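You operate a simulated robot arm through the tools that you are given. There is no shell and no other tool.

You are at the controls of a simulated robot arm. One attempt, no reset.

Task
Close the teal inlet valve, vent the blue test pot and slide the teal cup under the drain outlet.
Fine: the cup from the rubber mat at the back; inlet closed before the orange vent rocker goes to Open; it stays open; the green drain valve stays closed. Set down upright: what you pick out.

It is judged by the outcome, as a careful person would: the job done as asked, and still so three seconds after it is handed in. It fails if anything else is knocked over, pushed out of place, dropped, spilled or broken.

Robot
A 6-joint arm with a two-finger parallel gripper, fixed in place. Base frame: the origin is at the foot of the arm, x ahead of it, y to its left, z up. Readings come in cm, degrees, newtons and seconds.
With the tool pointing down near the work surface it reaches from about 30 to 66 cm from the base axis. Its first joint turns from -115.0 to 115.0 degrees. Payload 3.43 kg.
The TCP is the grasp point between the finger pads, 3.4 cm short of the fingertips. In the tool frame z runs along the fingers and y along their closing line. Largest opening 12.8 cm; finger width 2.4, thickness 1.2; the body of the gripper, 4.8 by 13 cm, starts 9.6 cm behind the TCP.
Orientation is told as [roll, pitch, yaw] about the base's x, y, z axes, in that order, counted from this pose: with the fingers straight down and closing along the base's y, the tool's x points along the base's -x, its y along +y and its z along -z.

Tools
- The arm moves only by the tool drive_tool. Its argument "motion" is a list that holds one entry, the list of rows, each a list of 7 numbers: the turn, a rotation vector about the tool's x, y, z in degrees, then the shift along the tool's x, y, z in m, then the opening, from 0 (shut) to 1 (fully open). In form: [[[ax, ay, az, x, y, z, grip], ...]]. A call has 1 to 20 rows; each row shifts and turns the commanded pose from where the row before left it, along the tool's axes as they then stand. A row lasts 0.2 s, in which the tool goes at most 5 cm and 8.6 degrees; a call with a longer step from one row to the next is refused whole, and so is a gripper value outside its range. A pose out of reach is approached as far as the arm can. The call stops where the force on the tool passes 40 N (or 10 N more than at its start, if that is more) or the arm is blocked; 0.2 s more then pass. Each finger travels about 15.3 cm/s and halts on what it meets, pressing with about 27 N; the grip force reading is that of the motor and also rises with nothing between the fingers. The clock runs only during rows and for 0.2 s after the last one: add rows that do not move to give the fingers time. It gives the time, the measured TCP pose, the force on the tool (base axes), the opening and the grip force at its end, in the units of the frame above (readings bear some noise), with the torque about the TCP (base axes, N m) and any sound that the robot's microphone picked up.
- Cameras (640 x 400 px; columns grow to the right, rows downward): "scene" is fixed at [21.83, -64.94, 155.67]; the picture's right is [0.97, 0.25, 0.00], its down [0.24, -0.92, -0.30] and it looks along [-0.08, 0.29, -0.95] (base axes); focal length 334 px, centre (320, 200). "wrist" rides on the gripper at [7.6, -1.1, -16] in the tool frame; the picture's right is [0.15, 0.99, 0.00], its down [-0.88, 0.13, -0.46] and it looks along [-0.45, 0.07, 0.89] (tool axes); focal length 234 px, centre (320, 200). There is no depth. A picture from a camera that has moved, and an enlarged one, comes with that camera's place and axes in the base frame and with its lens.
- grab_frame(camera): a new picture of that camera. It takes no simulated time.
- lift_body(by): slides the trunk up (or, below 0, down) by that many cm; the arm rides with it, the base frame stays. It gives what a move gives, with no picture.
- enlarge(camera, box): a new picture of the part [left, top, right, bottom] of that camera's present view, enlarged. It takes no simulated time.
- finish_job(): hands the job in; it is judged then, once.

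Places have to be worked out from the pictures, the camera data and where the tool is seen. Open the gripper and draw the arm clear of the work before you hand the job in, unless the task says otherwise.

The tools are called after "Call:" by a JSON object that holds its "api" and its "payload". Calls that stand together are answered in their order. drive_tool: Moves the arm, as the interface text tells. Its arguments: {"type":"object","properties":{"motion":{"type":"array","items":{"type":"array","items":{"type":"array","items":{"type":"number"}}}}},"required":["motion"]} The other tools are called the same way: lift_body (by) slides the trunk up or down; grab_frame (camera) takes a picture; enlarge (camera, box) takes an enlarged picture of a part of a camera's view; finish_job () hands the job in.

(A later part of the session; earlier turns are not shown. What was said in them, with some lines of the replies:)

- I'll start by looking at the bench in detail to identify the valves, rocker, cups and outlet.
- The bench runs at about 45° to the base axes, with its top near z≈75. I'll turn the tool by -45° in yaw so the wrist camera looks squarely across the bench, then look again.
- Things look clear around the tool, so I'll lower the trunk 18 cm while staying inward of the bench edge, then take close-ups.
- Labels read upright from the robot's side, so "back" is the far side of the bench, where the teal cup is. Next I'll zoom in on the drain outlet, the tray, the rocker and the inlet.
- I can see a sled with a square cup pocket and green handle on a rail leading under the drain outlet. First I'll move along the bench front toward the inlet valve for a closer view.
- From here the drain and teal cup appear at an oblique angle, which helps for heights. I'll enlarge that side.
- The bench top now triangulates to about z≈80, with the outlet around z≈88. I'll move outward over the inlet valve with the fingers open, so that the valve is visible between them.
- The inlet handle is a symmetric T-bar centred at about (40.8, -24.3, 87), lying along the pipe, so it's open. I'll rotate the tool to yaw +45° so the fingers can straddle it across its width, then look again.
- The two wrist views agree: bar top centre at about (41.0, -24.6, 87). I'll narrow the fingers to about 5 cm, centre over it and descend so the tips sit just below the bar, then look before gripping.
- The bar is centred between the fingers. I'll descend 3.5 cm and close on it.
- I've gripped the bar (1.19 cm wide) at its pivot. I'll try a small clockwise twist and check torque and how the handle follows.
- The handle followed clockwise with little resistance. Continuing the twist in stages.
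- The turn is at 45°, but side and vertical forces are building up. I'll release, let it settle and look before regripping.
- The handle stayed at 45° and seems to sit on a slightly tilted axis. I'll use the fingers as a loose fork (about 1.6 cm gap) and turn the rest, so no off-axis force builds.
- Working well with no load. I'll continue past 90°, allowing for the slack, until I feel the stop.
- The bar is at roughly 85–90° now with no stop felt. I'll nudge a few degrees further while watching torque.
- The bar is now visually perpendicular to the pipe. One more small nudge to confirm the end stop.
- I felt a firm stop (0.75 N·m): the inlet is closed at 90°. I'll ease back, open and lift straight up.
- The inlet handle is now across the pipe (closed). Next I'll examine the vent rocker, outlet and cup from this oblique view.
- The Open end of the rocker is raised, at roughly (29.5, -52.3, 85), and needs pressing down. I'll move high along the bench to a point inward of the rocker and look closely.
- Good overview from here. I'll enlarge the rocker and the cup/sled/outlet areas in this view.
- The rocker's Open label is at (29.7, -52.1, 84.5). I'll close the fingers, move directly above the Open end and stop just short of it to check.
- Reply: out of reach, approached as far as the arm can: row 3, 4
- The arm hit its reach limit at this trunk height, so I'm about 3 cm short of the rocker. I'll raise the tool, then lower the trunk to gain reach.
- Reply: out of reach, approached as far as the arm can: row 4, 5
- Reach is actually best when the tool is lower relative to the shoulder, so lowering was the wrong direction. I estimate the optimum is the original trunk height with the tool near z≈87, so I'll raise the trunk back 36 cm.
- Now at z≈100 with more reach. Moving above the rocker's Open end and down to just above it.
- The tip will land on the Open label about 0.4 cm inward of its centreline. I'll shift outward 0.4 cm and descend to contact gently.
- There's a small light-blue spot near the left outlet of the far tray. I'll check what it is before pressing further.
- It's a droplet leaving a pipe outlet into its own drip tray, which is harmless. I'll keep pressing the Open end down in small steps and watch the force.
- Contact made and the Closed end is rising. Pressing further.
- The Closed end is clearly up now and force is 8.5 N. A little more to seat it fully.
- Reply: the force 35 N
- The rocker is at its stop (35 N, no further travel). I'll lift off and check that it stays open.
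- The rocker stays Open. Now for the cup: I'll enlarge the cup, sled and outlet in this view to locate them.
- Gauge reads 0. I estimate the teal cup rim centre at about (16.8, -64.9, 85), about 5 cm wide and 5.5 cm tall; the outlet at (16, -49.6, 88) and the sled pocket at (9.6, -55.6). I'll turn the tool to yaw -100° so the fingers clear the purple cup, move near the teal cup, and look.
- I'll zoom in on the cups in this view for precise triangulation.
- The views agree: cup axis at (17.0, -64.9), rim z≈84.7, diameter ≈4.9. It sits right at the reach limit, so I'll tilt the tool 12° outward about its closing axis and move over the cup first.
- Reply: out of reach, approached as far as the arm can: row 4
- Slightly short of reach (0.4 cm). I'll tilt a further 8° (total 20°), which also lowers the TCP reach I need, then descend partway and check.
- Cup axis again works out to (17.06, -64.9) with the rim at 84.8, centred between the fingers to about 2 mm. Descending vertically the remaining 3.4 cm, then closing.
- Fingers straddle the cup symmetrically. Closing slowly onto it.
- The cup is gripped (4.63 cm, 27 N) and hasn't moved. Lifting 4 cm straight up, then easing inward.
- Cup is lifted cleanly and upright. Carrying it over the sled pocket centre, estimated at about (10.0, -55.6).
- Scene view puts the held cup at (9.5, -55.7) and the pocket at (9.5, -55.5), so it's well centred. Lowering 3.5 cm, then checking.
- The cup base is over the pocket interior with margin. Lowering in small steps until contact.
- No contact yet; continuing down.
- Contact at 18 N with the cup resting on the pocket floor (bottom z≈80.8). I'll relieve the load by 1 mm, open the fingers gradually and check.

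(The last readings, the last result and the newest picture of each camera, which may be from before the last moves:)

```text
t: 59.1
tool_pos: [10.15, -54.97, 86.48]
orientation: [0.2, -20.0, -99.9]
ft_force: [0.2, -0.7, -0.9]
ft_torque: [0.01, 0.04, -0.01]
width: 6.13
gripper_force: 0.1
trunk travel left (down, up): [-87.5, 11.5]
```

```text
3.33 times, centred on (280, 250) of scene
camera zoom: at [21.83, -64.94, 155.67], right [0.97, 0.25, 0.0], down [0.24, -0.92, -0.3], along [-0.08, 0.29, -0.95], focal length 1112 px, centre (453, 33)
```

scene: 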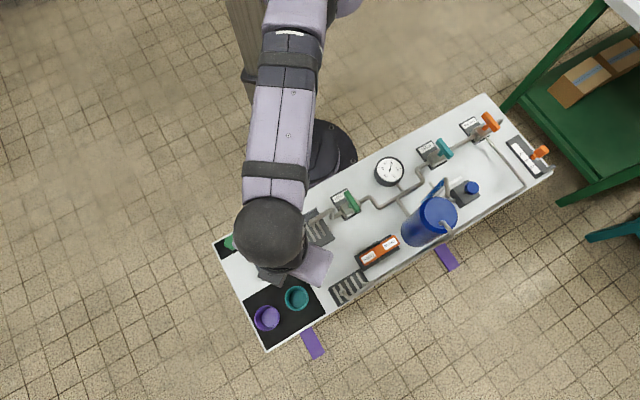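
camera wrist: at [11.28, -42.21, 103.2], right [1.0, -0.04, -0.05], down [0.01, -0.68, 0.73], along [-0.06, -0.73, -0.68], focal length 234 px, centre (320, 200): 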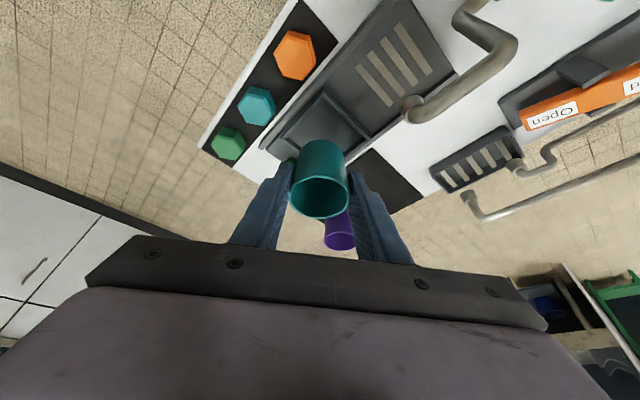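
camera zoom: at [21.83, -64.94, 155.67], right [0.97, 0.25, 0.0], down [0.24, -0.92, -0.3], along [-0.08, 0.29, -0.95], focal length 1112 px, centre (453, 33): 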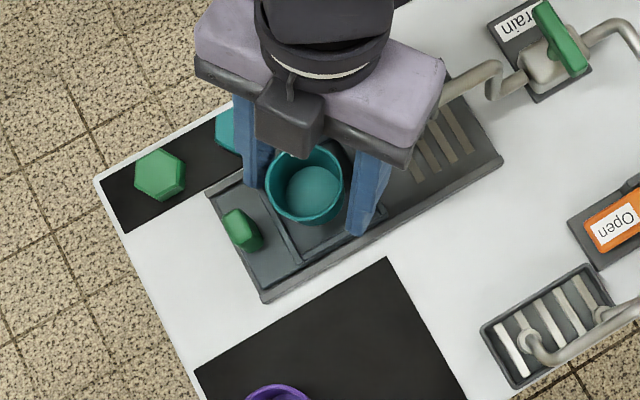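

The cup is released and standing. Retracting along the tool axis, then checking that it's upright in the pocket.

Call:
{"api": "drive_tool", "payload": {"motion": [[[0, 0, 0, 0, 0, -0.02, 0.48], [0, 0, 0, 0, 0, -0.03, 0.48], [0, 0, 0, 0, 0, -0.04, 0.48], [0, 0, 0, 0, 0, -0.04, 0.48], [0, 5, 0, 0, 0, 0, 0.48], [0, 5, 0, 0, 0, 0, 0.48], [0, 5, 0, 0, 0, 0, 0.48], [0, 5, 0, 0, 0, 0, 0.48], [0, 0, 0, 0, 0, 0, 0.48]]]}}

Call:
{"api": "grab_frame", "payload": {"camera": "wrist"}}

Call:
{"api": "enlarge", "payload": {"camera": "wrist", "box": [220, 60, 440, 230]}}

Call:
{"api": "enlarge", "payload": {"camera": "scene", "box": [200, 190, 360, 310]}}

```text
t: 61.1
tool_pos: [11.0, -50.58, 98.63]
orientation: [0.1, 0.0, -100.0]
ft_force: [0.1, -0.5, -0.7]
ft_torque: [0.0, -0.01, -0.02]
width: 6.15
gripper_force: 0.0
trunk travel left (down, up): [-87.5, 11.5]
```

```text
taken
camera wrist: at [11.18, -42.78, 114.56], right [1.0, -0.03, 0.0], down [-0.03, -0.89, 0.46], along [-0.01, -0.46, -0.89], focal length 234 px, centre (320, 200)
```

wrist: 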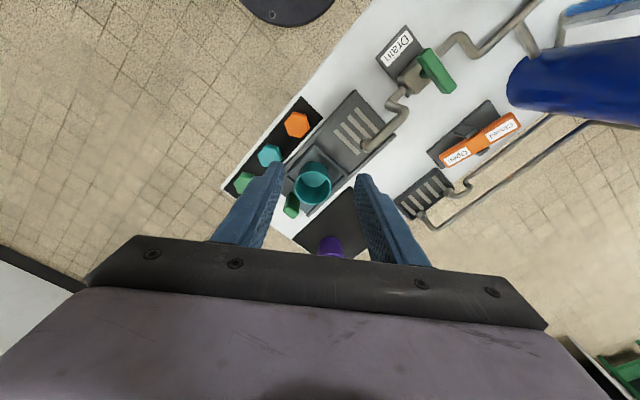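

```text
2.35 times, centred on (330, 145) of wrist
camera zoom: at [11.18, -42.78, 114.56], right [1.0, -0.03, 0.0], down [-0.03, -0.89, 0.46], along [-0.01, -0.46, -0.89], focal length 551 px, centre (296, 329)
```

zoom: 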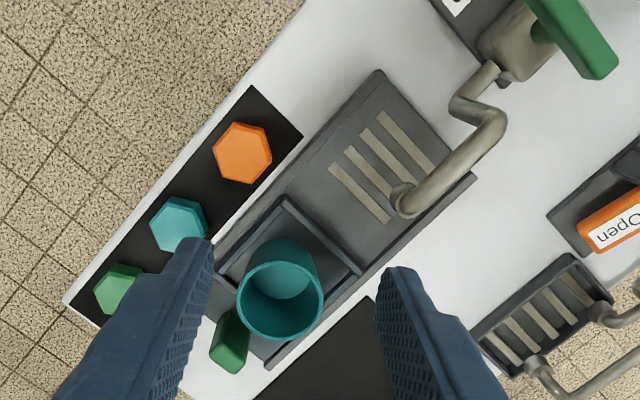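

```text
3.33 times, centred on (280, 250) of scene
camera zoom: at [21.83, -64.94, 155.67], right [0.97, 0.25, 0.0], down [0.24, -0.92, -0.3], along [-0.08, 0.29, -0.95], focal length 1112 px, centre (453, 33)
```

zoom: 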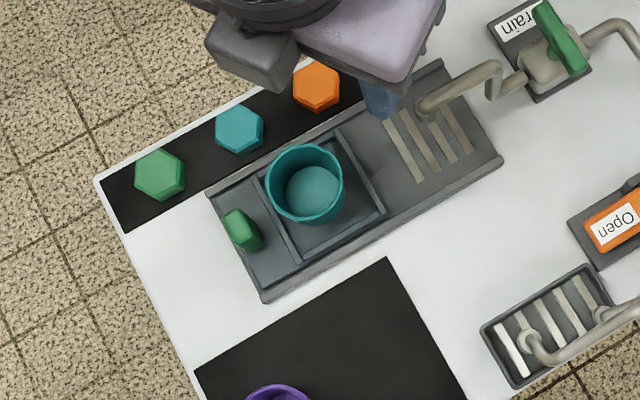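

Zooming in to check that the cup sits flat inside the pocket.

Call:
{"api": "enlarge", "payload": {"camera": "scene", "box": [250, 220, 310, 270]}}

Call:
{"api": "enlarge", "payload": {"camera": "wrist", "box": [270, 130, 370, 220]}}

```text
8.00 times, centred on (280, 245) of scene
camera zoom: at [21.83, -64.94, 155.67], right [0.97, 0.25, 0.0], down [0.24, -0.92, -0.3], along [-0.08, 0.29, -0.95], focal length 2668 px, centre (640, -160)
```

zoom: 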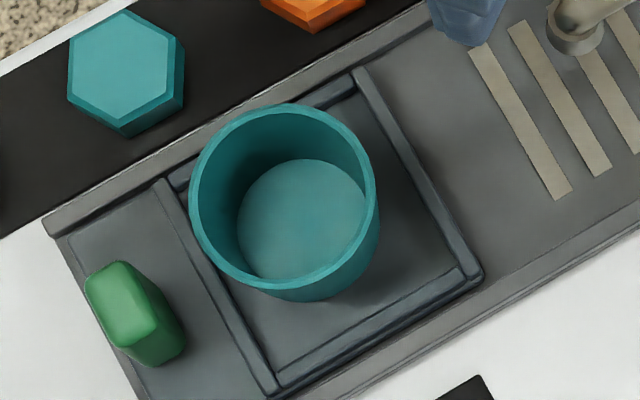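

```text
4.44 times, centred on (320, 175) of wrist
camera zoom: at [11.18, -42.78, 114.56], right [1.0, -0.03, 0.0], down [-0.03, -0.89, 0.46], along [-0.01, -0.46, -0.89], focal length 1041 px, centre (320, 311)
```

zoom: 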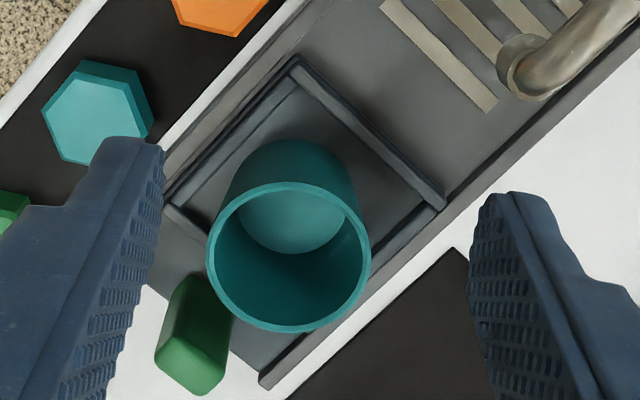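

The cup stands flat in the pocket with clearance all round. Next I'll grip the sled's green handle with fingers closing across the bench (yaw -135°), so I can slide it under the outlet. Moving above it to look.

Call:
{"api": "drive_tool", "payload": {"motion": [[[0, 0, 7, 0, 0, 0, 0.48], [0, 0, 7, 0, 0, 0, 0.48], [0, 0, 7, 0, 0, 0, 0.48], [0, 0, 7, 0, 0, 0, 0.48], [0, 0, 7, 0, 0, 0, 0.48], [0, 0, 0, -0.035, 0.0135, 0, 0.48], [0, 0, 0, -0.035, 0.0135, 0, 0.48], [0, 0, 0, 0, 0, 0, 0.48]]]}}

Call:
{"api": "grab_frame", "payload": {"camera": "wrist"}}

Call:
{"api": "enlarge", "payload": {"camera": "wrist", "box": [220, 60, 440, 240]}}

Call:
{"api": "enlarge", "payload": {"camera": "scene", "box": [200, 190, 360, 310]}}

```text
t: 62.9
tool_pos: [7.91, -57.21, 98.68]
orientation: [0.1, 0.1, -135.0]
ft_force: [-1.0, -0.6, -0.9]
ft_torque: [-0.03, -0.02, -0.02]
width: 6.14
gripper_force: 0.0
trunk travel left (down, up): [-87.5, 11.5]
```

```text
taken
camera wrist: at [12.52, -51.08, 114.6], right [0.8, -0.6, 0.0], down [-0.53, -0.71, 0.46], along [-0.27, -0.37, -0.89], focal length 234 px, centre (320, 200)
```

wrist: 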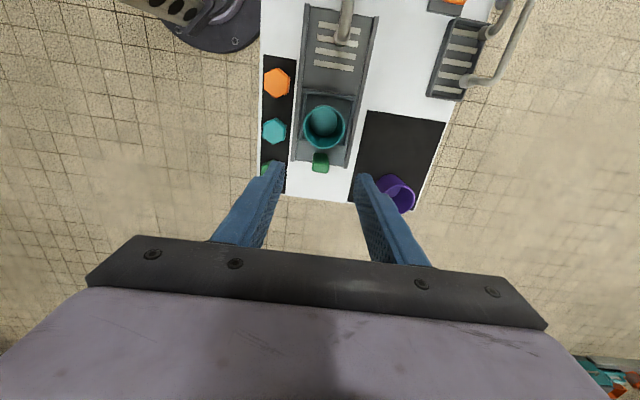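

```text
2.22 times, centred on (330, 150) of wrist
camera zoom: at [12.52, -51.08, 114.6], right [0.8, -0.6, 0.0], down [-0.53, -0.71, 0.46], along [-0.27, -0.37, -0.89], focal length 520 px, centre (298, 311)
```

zoom: 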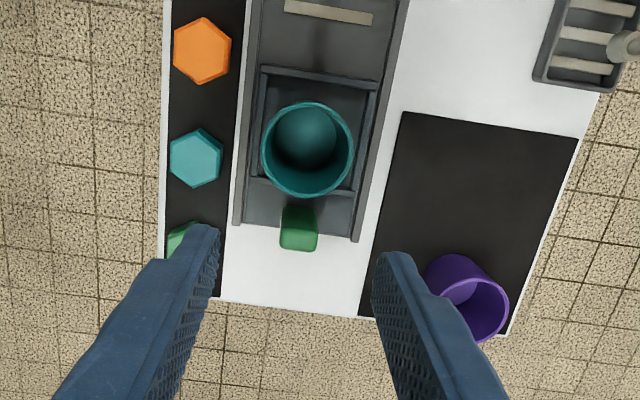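

```text
3.33 times, centred on (280, 250) of scene
camera zoom: at [21.83, -64.94, 155.67], right [0.97, 0.25, 0.0], down [0.24, -0.92, -0.3], along [-0.08, 0.29, -0.95], focal length 1112 px, centre (453, 33)
```

zoom: 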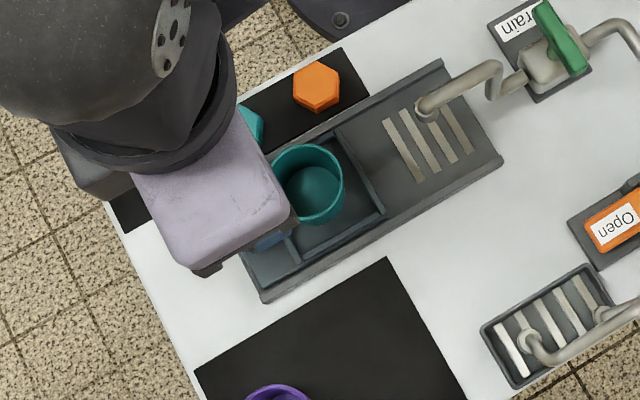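

Handle is at roughly a=-37.1, b=46.5 (bench axes), 2.3 cm wide, top z≈83.7. I'll move above it and lower to just over the top.

Call:
{"api": "drive_tool", "payload": {"motion": [[[0, 0, 0, -0.023, 0.004, 0, 0.48], [0, 0, 0, 0, 0, 0.04, 0.48], [0, 0, 0, 0, 0, 0.04, 0.48], [0, 0, 0, 0, 0, 0.02, 0.48], [0, 0, 0, 0, 0, 0, 0.48]]]}}

Call:
{"api": "enlarge", "payload": {"camera": "wrist", "box": [220, 60, 440, 240]}}

Call:
{"api": "enlarge", "payload": {"camera": "scene", "box": [200, 190, 360, 310]}}

```text
t: 64.1
tool_pos: [6.66, -59.31, 88.63]
orientation: [0.1, -0.1, -135.0]
ft_force: [-0.3, 0.2, 0.0]
ft_torque: [0.01, 0.02, -0.03]
width: 6.14
gripper_force: 0.1
trunk travel left (down, up): [-87.5, 11.5]
```

```text
2.22 times, centred on (330, 150) of wrist
camera zoom: at [11.17, -53.05, 104.59], right [0.8, -0.6, 0.0], down [-0.53, -0.71, 0.46], along [-0.27, -0.37, -0.89], focal length 520 px, centre (298, 311)
```

zoom: 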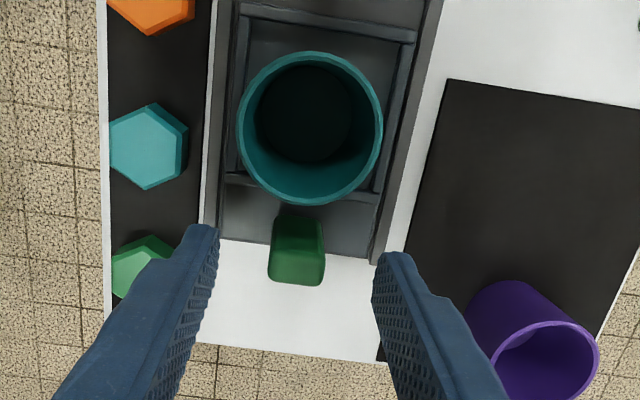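

```text
3.33 times, centred on (280, 250) of scene
camera zoom: at [21.83, -64.94, 155.67], right [0.97, 0.25, 0.0], down [0.24, -0.92, -0.3], along [-0.08, 0.29, -0.95], focal length 1112 px, centre (453, 33)
```

zoom: 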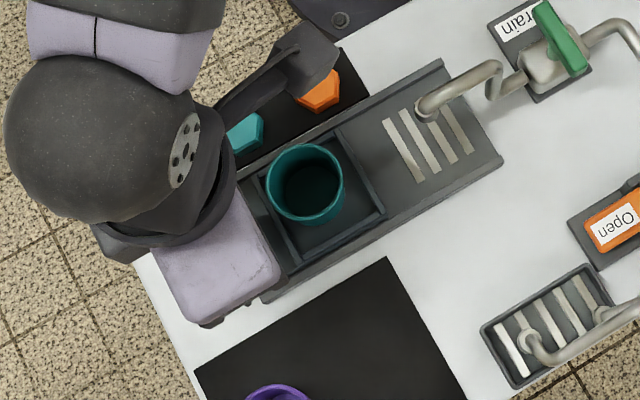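

The handle is centred between the fingers. I'll narrow the opening to 4.5 cm and lower until the tips are at z≈82.2, then grip it.

Call:
{"api": "drive_tool", "payload": {"motion": [[[0, 0, 0, -0.003, 0, 0, 0.35], [0, 0, 0, 0, 0, 0, 0.35], [0, 0, 0, 0, 0, 0.015, 0.35], [0, 0, 0, 0, 0, 0.01, 0.35], [0, 0, 0, 0, 0, 0.005, 0.35], [0, 0, 0, 0, 0, 0, 0.35]]]}}

Call:
{"api": "enlarge", "payload": {"camera": "wrist", "box": [220, 60, 440, 240]}}

```text
t: 65.5
tool_pos: [6.35, -59.48, 85.6]
orientation: [0.2, -0.1, -135.0]
ft_force: [-0.2, -0.1, 0.5]
ft_torque: [0.03, 0.01, -0.03]
width: 4.47
gripper_force: 0.1
trunk travel left (down, up): [-87.5, 11.5]
```

```text
2.22 times, centred on (330, 150) of wrist
camera zoom: at [10.93, -53.34, 101.52], right [0.8, -0.6, 0.0], down [-0.53, -0.71, 0.46], along [-0.27, -0.37, -0.89], focal length 520 px, centre (298, 311)
```

zoom: 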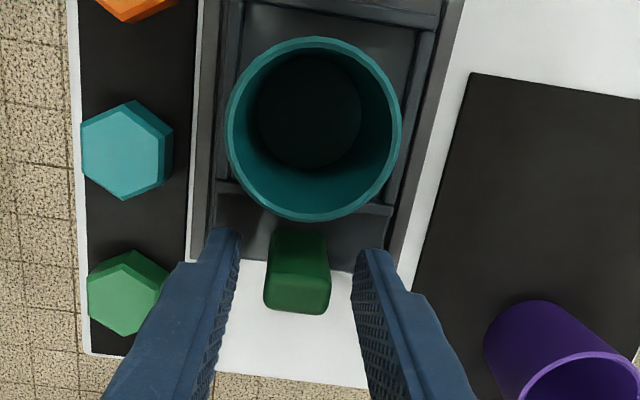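

Good alignment and no contact. Closing on the handle.

Call:
{"api": "drive_tool", "payload": {"motion": [[[0, 0, 0, 0, 0, 0, 0.27], [0, 0, 0, 0, 0, 0, 0.2], [0, 0, 0, 0, 0, 0, 0.16], [0, 0, 0, 0, 0, 0, 0.12], [0, 0, 0, 0, 0, 0, 0.1], [0, 0, 0, 0, 0, 0, 0.1]]]}}

Call:
{"api": "grab_frame", "payload": {"camera": "wrist"}}

Call:
{"api": "enlarge", "payload": {"camera": "wrist", "box": [220, 60, 440, 240]}}

```text
t: 66.9
tool_pos: [6.32, -59.54, 85.64]
orientation: [0.2, 0.0, -135.0]
ft_force: [-3.6, 3.3, 0.5]
ft_torque: [0.34, 0.35, 0.07]
width: 2.16
gripper_force: 45.6
trunk travel left (down, up): [-87.5, 11.5]
```

```text
taken
camera wrist: at [10.88, -53.29, 101.53], right [0.8, -0.6, 0.0], down [-0.53, -0.71, 0.46], along [-0.27, -0.37, -0.89], focal length 234 px, centre (320, 200)
```

wrist: 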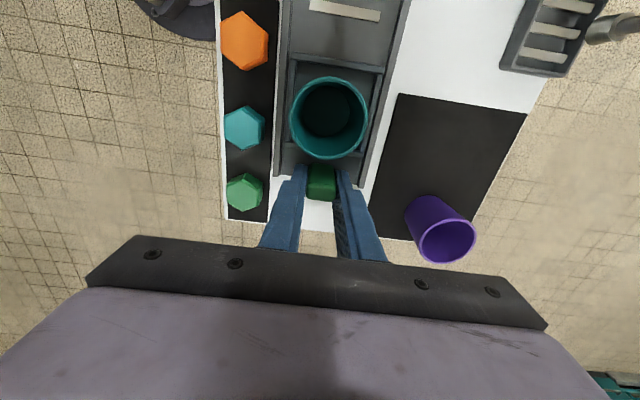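

```text
2.22 times, centred on (330, 150) of wrist
camera zoom: at [10.88, -53.29, 101.53], right [0.8, -0.6, 0.0], down [-0.53, -0.71, 0.46], along [-0.27, -0.37, -0.89], focal length 520 px, centre (298, 311)
```

zoom: 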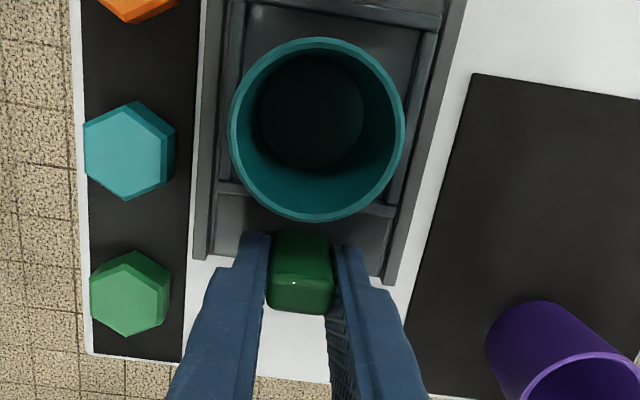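

Handle gripped (2.16 cm). Starting to slide the sled slowly toward the outlet, checking forces.

Call:
{"api": "drive_tool", "payload": {"motion": [[[0, 0, 0, 0.002, 0, 0, 0.1], [0, 0, 0, 0.004, 0, 0, 0.1], [0, 0, 0, 0.005, 0, 0, 0.1], [0, 0, 0, 0.005, 0, 0, 0.1], [0, 0, 0, 0.005, 0, 0, 0.1], [0, 0, 0, 0.003, 0, 0, 0.1], [0, 0, 0, 0, 0, 0, 0.1]]]}}

Call:
{"api": "grab_frame", "payload": {"camera": "wrist"}}

Call:
{"api": "enlarge", "payload": {"camera": "scene", "box": [200, 190, 360, 310]}}

```text
t: 68.5
tool_pos: [7.99, -57.77, 85.46]
orientation: [0.0, 0.1, -135.0]
ft_force: [-7.2, 6.2, -4.6]
ft_torque: [-0.64, 1.02, 0.05]
width: 2.15
gripper_force: 45.1
trunk travel left (down, up): [-87.5, 11.5]
```

```text
taken
camera wrist: at [12.6, -51.57, 101.54], right [0.8, -0.6, 0.0], down [-0.53, -0.71, 0.46], along [-0.27, -0.37, -0.89], focal length 234 px, centre (320, 200)
```

wrist: 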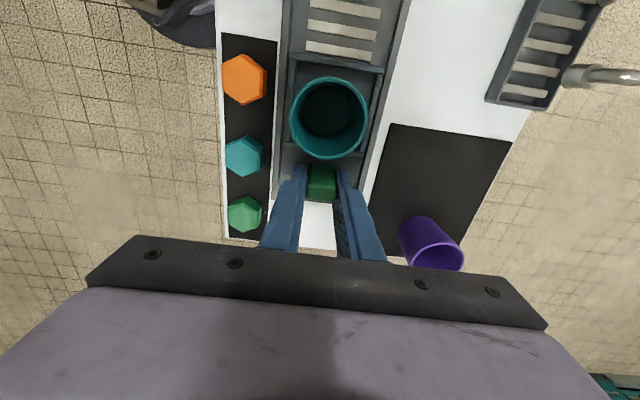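

```text
3.33 times, centred on (280, 250) of scene
camera zoom: at [21.83, -64.94, 155.67], right [0.97, 0.25, 0.0], down [0.24, -0.92, -0.3], along [-0.08, 0.29, -0.95], focal length 1112 px, centre (453, 33)
```

zoom: 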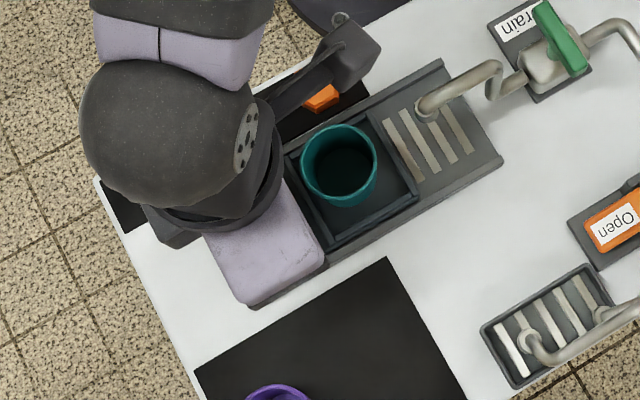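

Sled and cup slide together smoothly. Easing the small sideways load and continuing 4 cm.

Call:
{"api": "drive_tool", "payload": {"motion": [[[0, 0, 0, 0.002, -0.0005, 0, 0.1], [0, 0, 0, 0.004, -0.0005, 0, 0.1], [0, 0, 0, 0.005, 0, 0, 0.1], [0, 0, 0, 0.006, 0, 0, 0.1], [0, 0, 0, 0.006, 0, 0, 0.1], [0, 0, 0, 0.006, 0, 0, 0.1], [0, 0, 0, 0.005, 0, 0, 0.1], [0, 0, 0, 0.004, 0, 0, 0.1], [0, 0, 0, 0.002, 0, 0, 0.1], [0, 0, 0, 0, 0, 0, 0.1]]]}}

Call:
{"api": "grab_frame", "payload": {"camera": "wrist"}}

Call:
{"api": "enlarge", "payload": {"camera": "scene", "box": [220, 190, 380, 310]}}

```text
t: 70.7
tool_pos: [10.78, -54.94, 85.62]
orientation: [0.0, 0.0, -135.0]
ft_force: [-2.6, 2.3, -6.7]
ft_torque: [0.68, -0.07, 0.03]
width: 2.14
gripper_force: 45.0
trunk travel left (down, up): [-87.5, 11.5]
```

```text
taken
camera wrist: at [15.39, -48.76, 101.54], right [0.8, -0.6, 0.0], down [-0.53, -0.71, 0.46], along [-0.27, -0.37, -0.89], focal length 234 px, centre (320, 200)
```

wrist: 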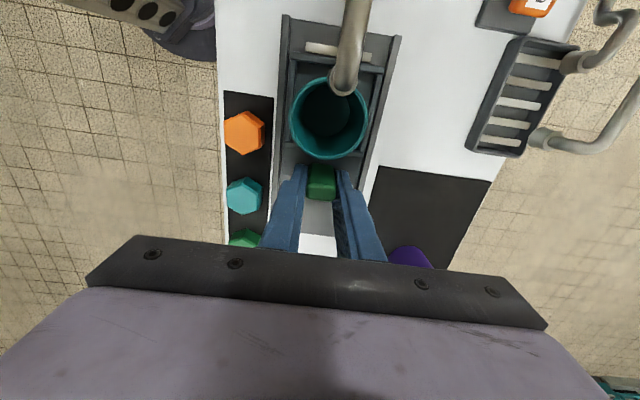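

```text
3.33 times, centred on (300, 250) of scene
camera zoom: at [21.83, -64.94, 155.67], right [0.97, 0.25, 0.0], down [0.24, -0.92, -0.3], along [-0.08, 0.29, -0.95], focal length 1112 px, centre (387, 33)
```

zoom: 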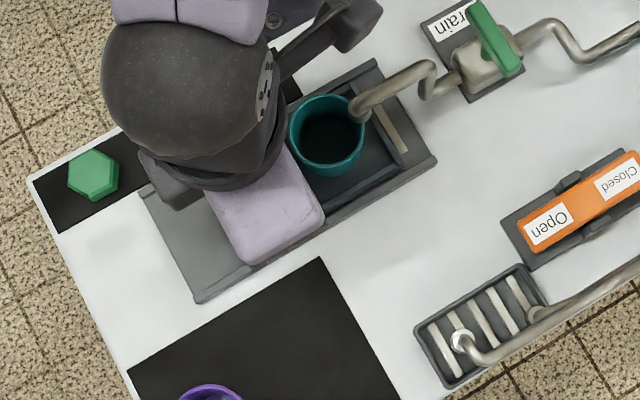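

About 2.2 cm remains to centre the cup beneath the outlet, and the rim passes under the pipe. Continuing slowly.

Call:
{"api": "drive_tool", "payload": {"motion": [[[0, 0, 0, 0.002, 0, 0, 0.1], [0, 0, 0, 0.004, 0, 0, 0.1], [0, 0, 0, 0.004, 0, 0, 0.1], [0, 0, 0, 0.004, 0, 0, 0.1], [0, 0, 0, 0.003, 0, 0, 0.1], [0, 0, 0, 0.002, 0, 0, 0.1], [0, 0, 0, 0, 0, 0, 0.1]]]}}

Call:
{"api": "grab_frame", "payload": {"camera": "wrist"}}

Call:
{"api": "enlarge", "payload": {"camera": "scene", "box": [260, 190, 360, 270]}}

```text
t: 72.3
tool_pos: [12.05, -53.73, 85.58]
orientation: [0.1, 0.1, -135.0]
ft_force: [-1.5, 0.3, -5.2]
ft_torque: [0.67, -0.01, -0.04]
width: 2.17
gripper_force: 45.2
trunk travel left (down, up): [-87.5, 11.5]
```

```text
taken
camera wrist: at [16.74, -47.41, 101.54], right [0.8, -0.6, 0.0], down [-0.53, -0.71, 0.46], along [-0.27, -0.37, -0.89], focal length 234 px, centre (320, 200)
```

wrist: 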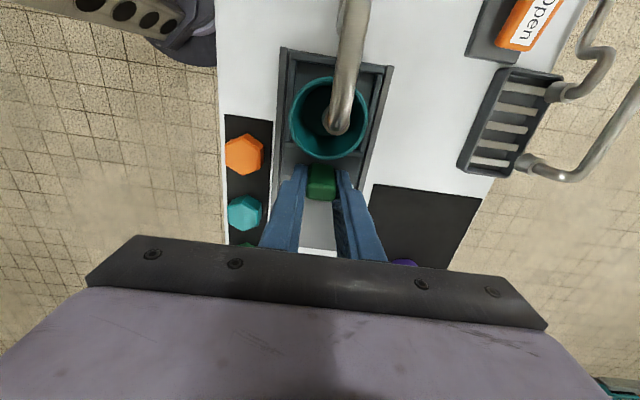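

```text
5.00 times, centred on (310, 230) of scene
camera zoom: at [21.83, -64.94, 155.67], right [0.97, 0.25, 0.0], down [0.24, -0.92, -0.3], along [-0.08, 0.29, -0.95], focal length 1668 px, centre (370, 50)
```

zoom: 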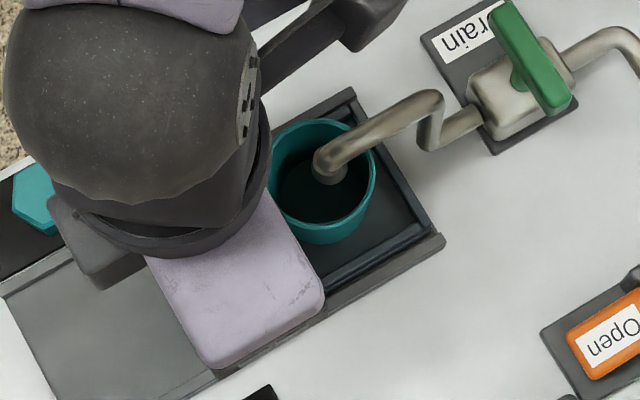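

Only about 0.5 cm off centre now. Nudging the last 5 mm gently.

Call:
{"api": "drive_tool", "payload": {"motion": [[[0, 0, 0, 0.002, 0, 0, 0.1], [0, 0, 0, 0.002, 0, 0, 0.1], [0, 0, 0, 0.001, 0, 0, 0.1], [0, 0, 0, 0, 0, 0, 0.1]]]}}

Call:
{"api": "enlarge", "payload": {"camera": "wrist", "box": [250, 40, 400, 210]}}

Call:
{"api": "enlarge", "payload": {"camera": "scene", "box": [260, 190, 360, 270]}}

```text
t: 73.3
tool_pos: [12.21, -53.49, 85.67]
orientation: [0.2, -0.2, -135.1]
ft_force: [-15.1, -10.1, -5.9]
ft_torque: [0.7, 0.67, -0.16]
width: 2.2
gripper_force: 45.2
trunk travel left (down, up): [-87.5, 11.5]
```

```text
2.35 times, centred on (325, 125) of wrist
camera zoom: at [16.87, -47.24, 101.52], right [0.8, -0.6, 0.0], down [-0.53, -0.71, 0.46], along [-0.27, -0.37, -0.89], focal length 551 px, centre (308, 376)
```

zoom: 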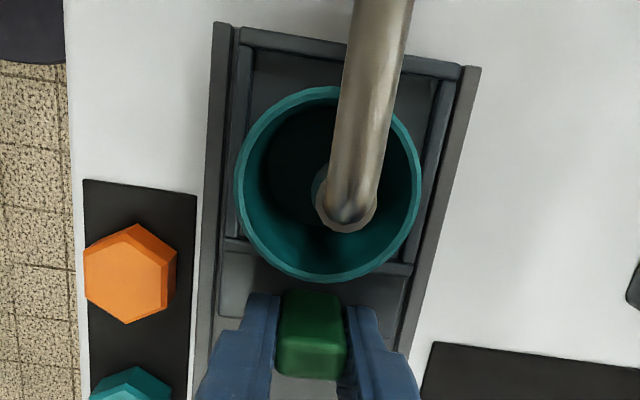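

```text
5.00 times, centred on (310, 230) of scene
camera zoom: at [21.83, -64.94, 155.67], right [0.97, 0.25, 0.0], down [0.24, -0.92, -0.3], along [-0.08, 0.29, -0.95], focal length 1668 px, centre (370, 50)
```

zoom: 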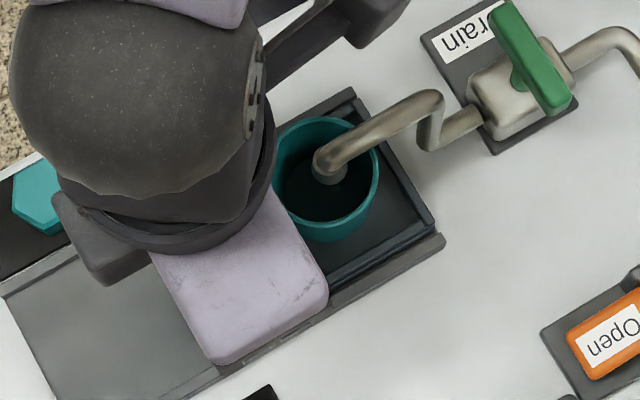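

End stop reached (18 N along the rail) with the cup centred under the outlet. Relaxing, opening the fingers and lifting straight up.

Call:
{"api": "drive_tool", "payload": {"motion": [[[0, 0, 0, -0.0015, 0, 0, 0.1], [0, 0, 0, 0, 0, 0, 0.15], [0, 0, 0, 0, 0, 0, 0.2], [0, 0, 0, 0, 0, 0, 0.27], [0, 0, 0, 0, 0, 0, 0.32], [0, 0, 0, 0, 0, 0, 0.32]]]}}

Call:
{"api": "enlarge", "payload": {"camera": "wrist", "box": [230, 40, 420, 230]}}

```text
t: 74.7
tool_pos: [12.37, -53.35, 85.61]
orientation: [0.1, 0.0, -135.0]
ft_force: [0.4, -0.2, 0.7]
ft_torque: [0.03, -0.01, 0.02]
width: 4.09
gripper_force: 0.0
trunk travel left (down, up): [-87.5, 11.5]
```

```text
2.11 times, centred on (325, 135) of wrist
camera zoom: at [16.99, -47.11, 101.59], right [0.8, -0.6, 0.0], down [-0.53, -0.71, 0.46], along [-0.27, -0.37, -0.89], focal length 493 px, centre (310, 337)
```

zoom: 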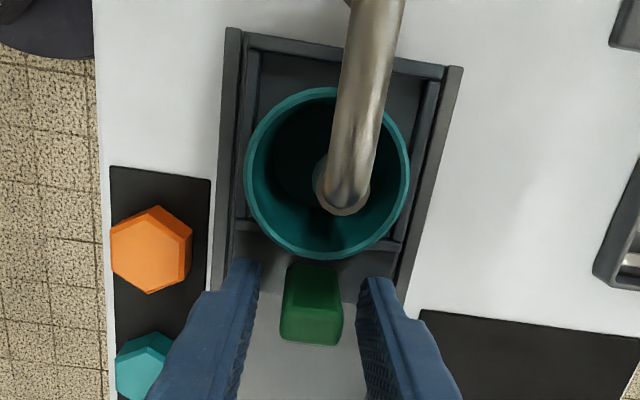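

Fingers are clear of the handle. Lifting vertically and withdrawing toward the robot.

Call:
{"api": "drive_tool", "payload": {"motion": [[[0, 0, 0, 0, 0, -0.02, 0.32], [0, 0, 0, 0, 0, -0.04, 0.32], [0, 0, 0, 0, 0, -0.04, 0.32], [0, 0, 0, 0, 0, -0.04, 0.32], [0, 0, 0, 0, 0, -0.04, 0.32], [0, 0, 0, -0.02, -0.035, 0, 0.6], [0, 0, 0, -0.02, -0.035, 0, 1], [0, 0, 0, -0.02, -0.035, 0, 1], [0, 0, 0, 0, 0, 0, 1]]]}}

Call:
{"api": "grab_frame", "payload": {"camera": "scene"}}

Call:
{"api": "enlarge", "payload": {"camera": "scene", "box": [210, 190, 370, 350]}}

Call:
{"api": "enlarge", "payload": {"camera": "scene", "box": [320, 90, 560, 280]}}

```text
t: 76.7
tool_pos: [0.85, -50.0, 103.42]
orientation: [0.1, -0.1, -135.0]
ft_force: [0.1, -0.1, -0.6]
ft_torque: [-0.02, 0.01, 0.0]
width: 12.81
gripper_force: 0.1
trunk travel left (down, up): [-87.5, 11.5]
```

```text
taken
```

scene: 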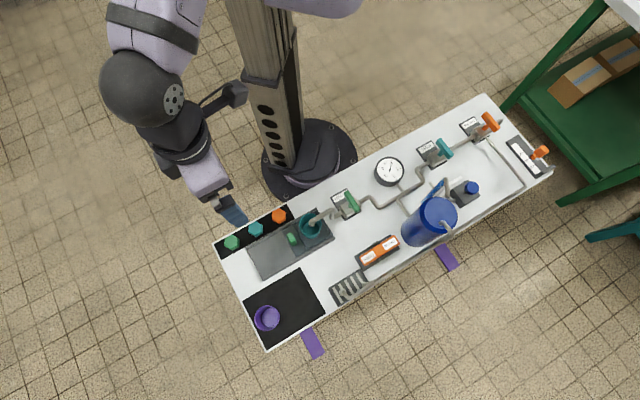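

```text
2.50 times, centred on (290, 270) of scene
camera zoom: at [21.83, -64.94, 155.67], right [0.97, 0.25, 0.0], down [0.24, -0.92, -0.3], along [-0.08, 0.29, -0.95], focal length 834 px, centre (395, 25)
```

zoom: 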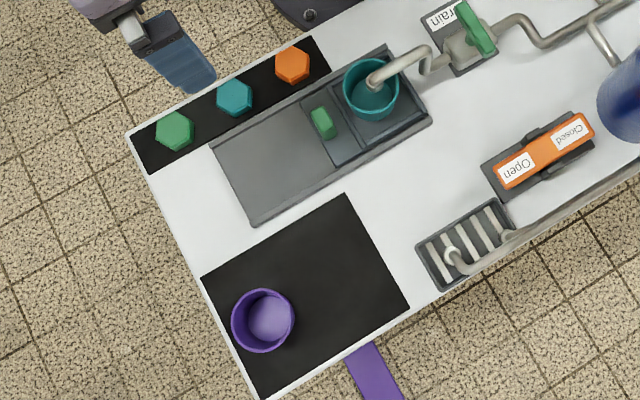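

```text
2.11 times, centred on (440, 185) of scene
camera zoom: at [21.83, -64.94, 155.67], right [0.97, 0.25, 0.0], down [0.24, -0.92, -0.3], along [-0.08, 0.29, -0.95], focal length 702 px, centre (67, 232)
```

zoom: 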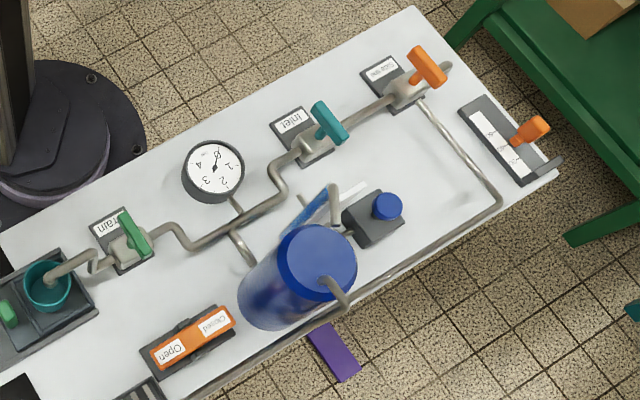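

All states look right: inlet across the pipe, vent Open, drain closed, teal cup upright under the outlet. I'll withdraw the arm a bit further and do a final check.

Call:
{"api": "drive_tool", "payload": {"motion": [[[0, 0, 0, 0, 0, -0.04, 1], [0, 0, 0, 0, 0, -0.04, 1], [0, 0, 0, 0, 0, -0.04, 1], [0, 0, 0, 0.02, -0.02, 0, 1], [0, 0, 0, 0.02, -0.02, 0, 1], [0, 0, 0, 0, 0, 0, 1], [0, 0, 0, 0, 0, 0, 1], [0, 0, 0, 0, 0, 0, 1]]]}}

Call:
{"api": "enlarge", "payload": {"camera": "scene", "box": [290, 190, 410, 290]}}

Call:
{"api": "grab_frame", "payload": {"camera": "scene"}}

```text
t: 78.5
tool_pos: [0.69, -44.41, 115.58]
orientation: [0.1, 0.0, -135.0]
ft_force: [-0.6, -0.5, 0.0]
ft_torque: [0.03, 0.0, -0.01]
width: 12.83
gripper_force: 0.1
trunk travel left (down, up): [-87.5, 11.5]
```

```text
4.00 times, centred on (350, 240) of scene
camera zoom: at [21.83, -64.94, 155.67], right [0.97, 0.25, 0.0], down [0.24, -0.92, -0.3], along [-0.08, 0.29, -0.95], focal length 1334 px, centre (200, 40)
```

zoom: 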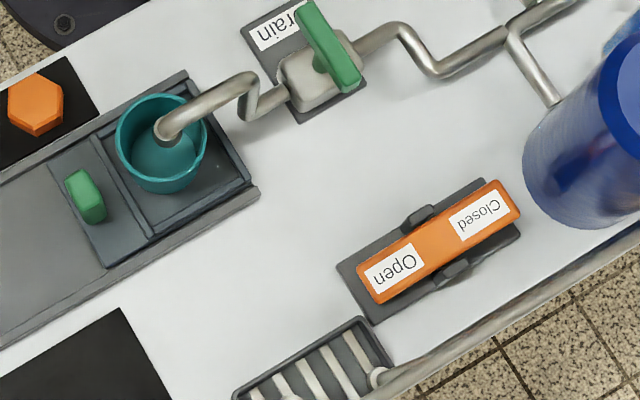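

```text
taken
```

scene: 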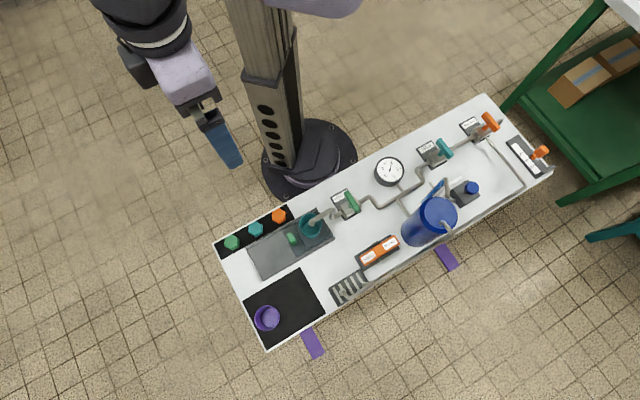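

The final picture shows the inlet closed, the vent open, the drain closed and the teal cup upright under the outlet. Everything else is undisturbed, and the arm is clear with the gripper open, so I'm handing the job in.

Call:
{"api": "finish_job", "payload": {}}

```text
The job is handed in.
```

The job is handed in. At the last check everything was as you asked:

- **Inlet:** the teal valve is closed, turned 90° clockwise until I felt its stop. I did this before touching the vent.
- **Vent:** the orange rocker is pressed fully to Open and has stayed there since I released it. The gauge reads 0, as it did before I started.
- **Cup:** the teal cup from the back mat stands upright in the sled's pocket. I slid the sled to its end stop, which puts the cup under the drain outlet.
- **Drain:** I did not touch the green valve, and it is still closed.

Nothing else on the bench was moved or knocked over. The gripper is open and the arm is clear of the bench.

While I was pressing the rocker, a drop of liquid fell from a pipe outlet at the back of the bench into the drip tray under it. I saw nothing spilled on the bench.
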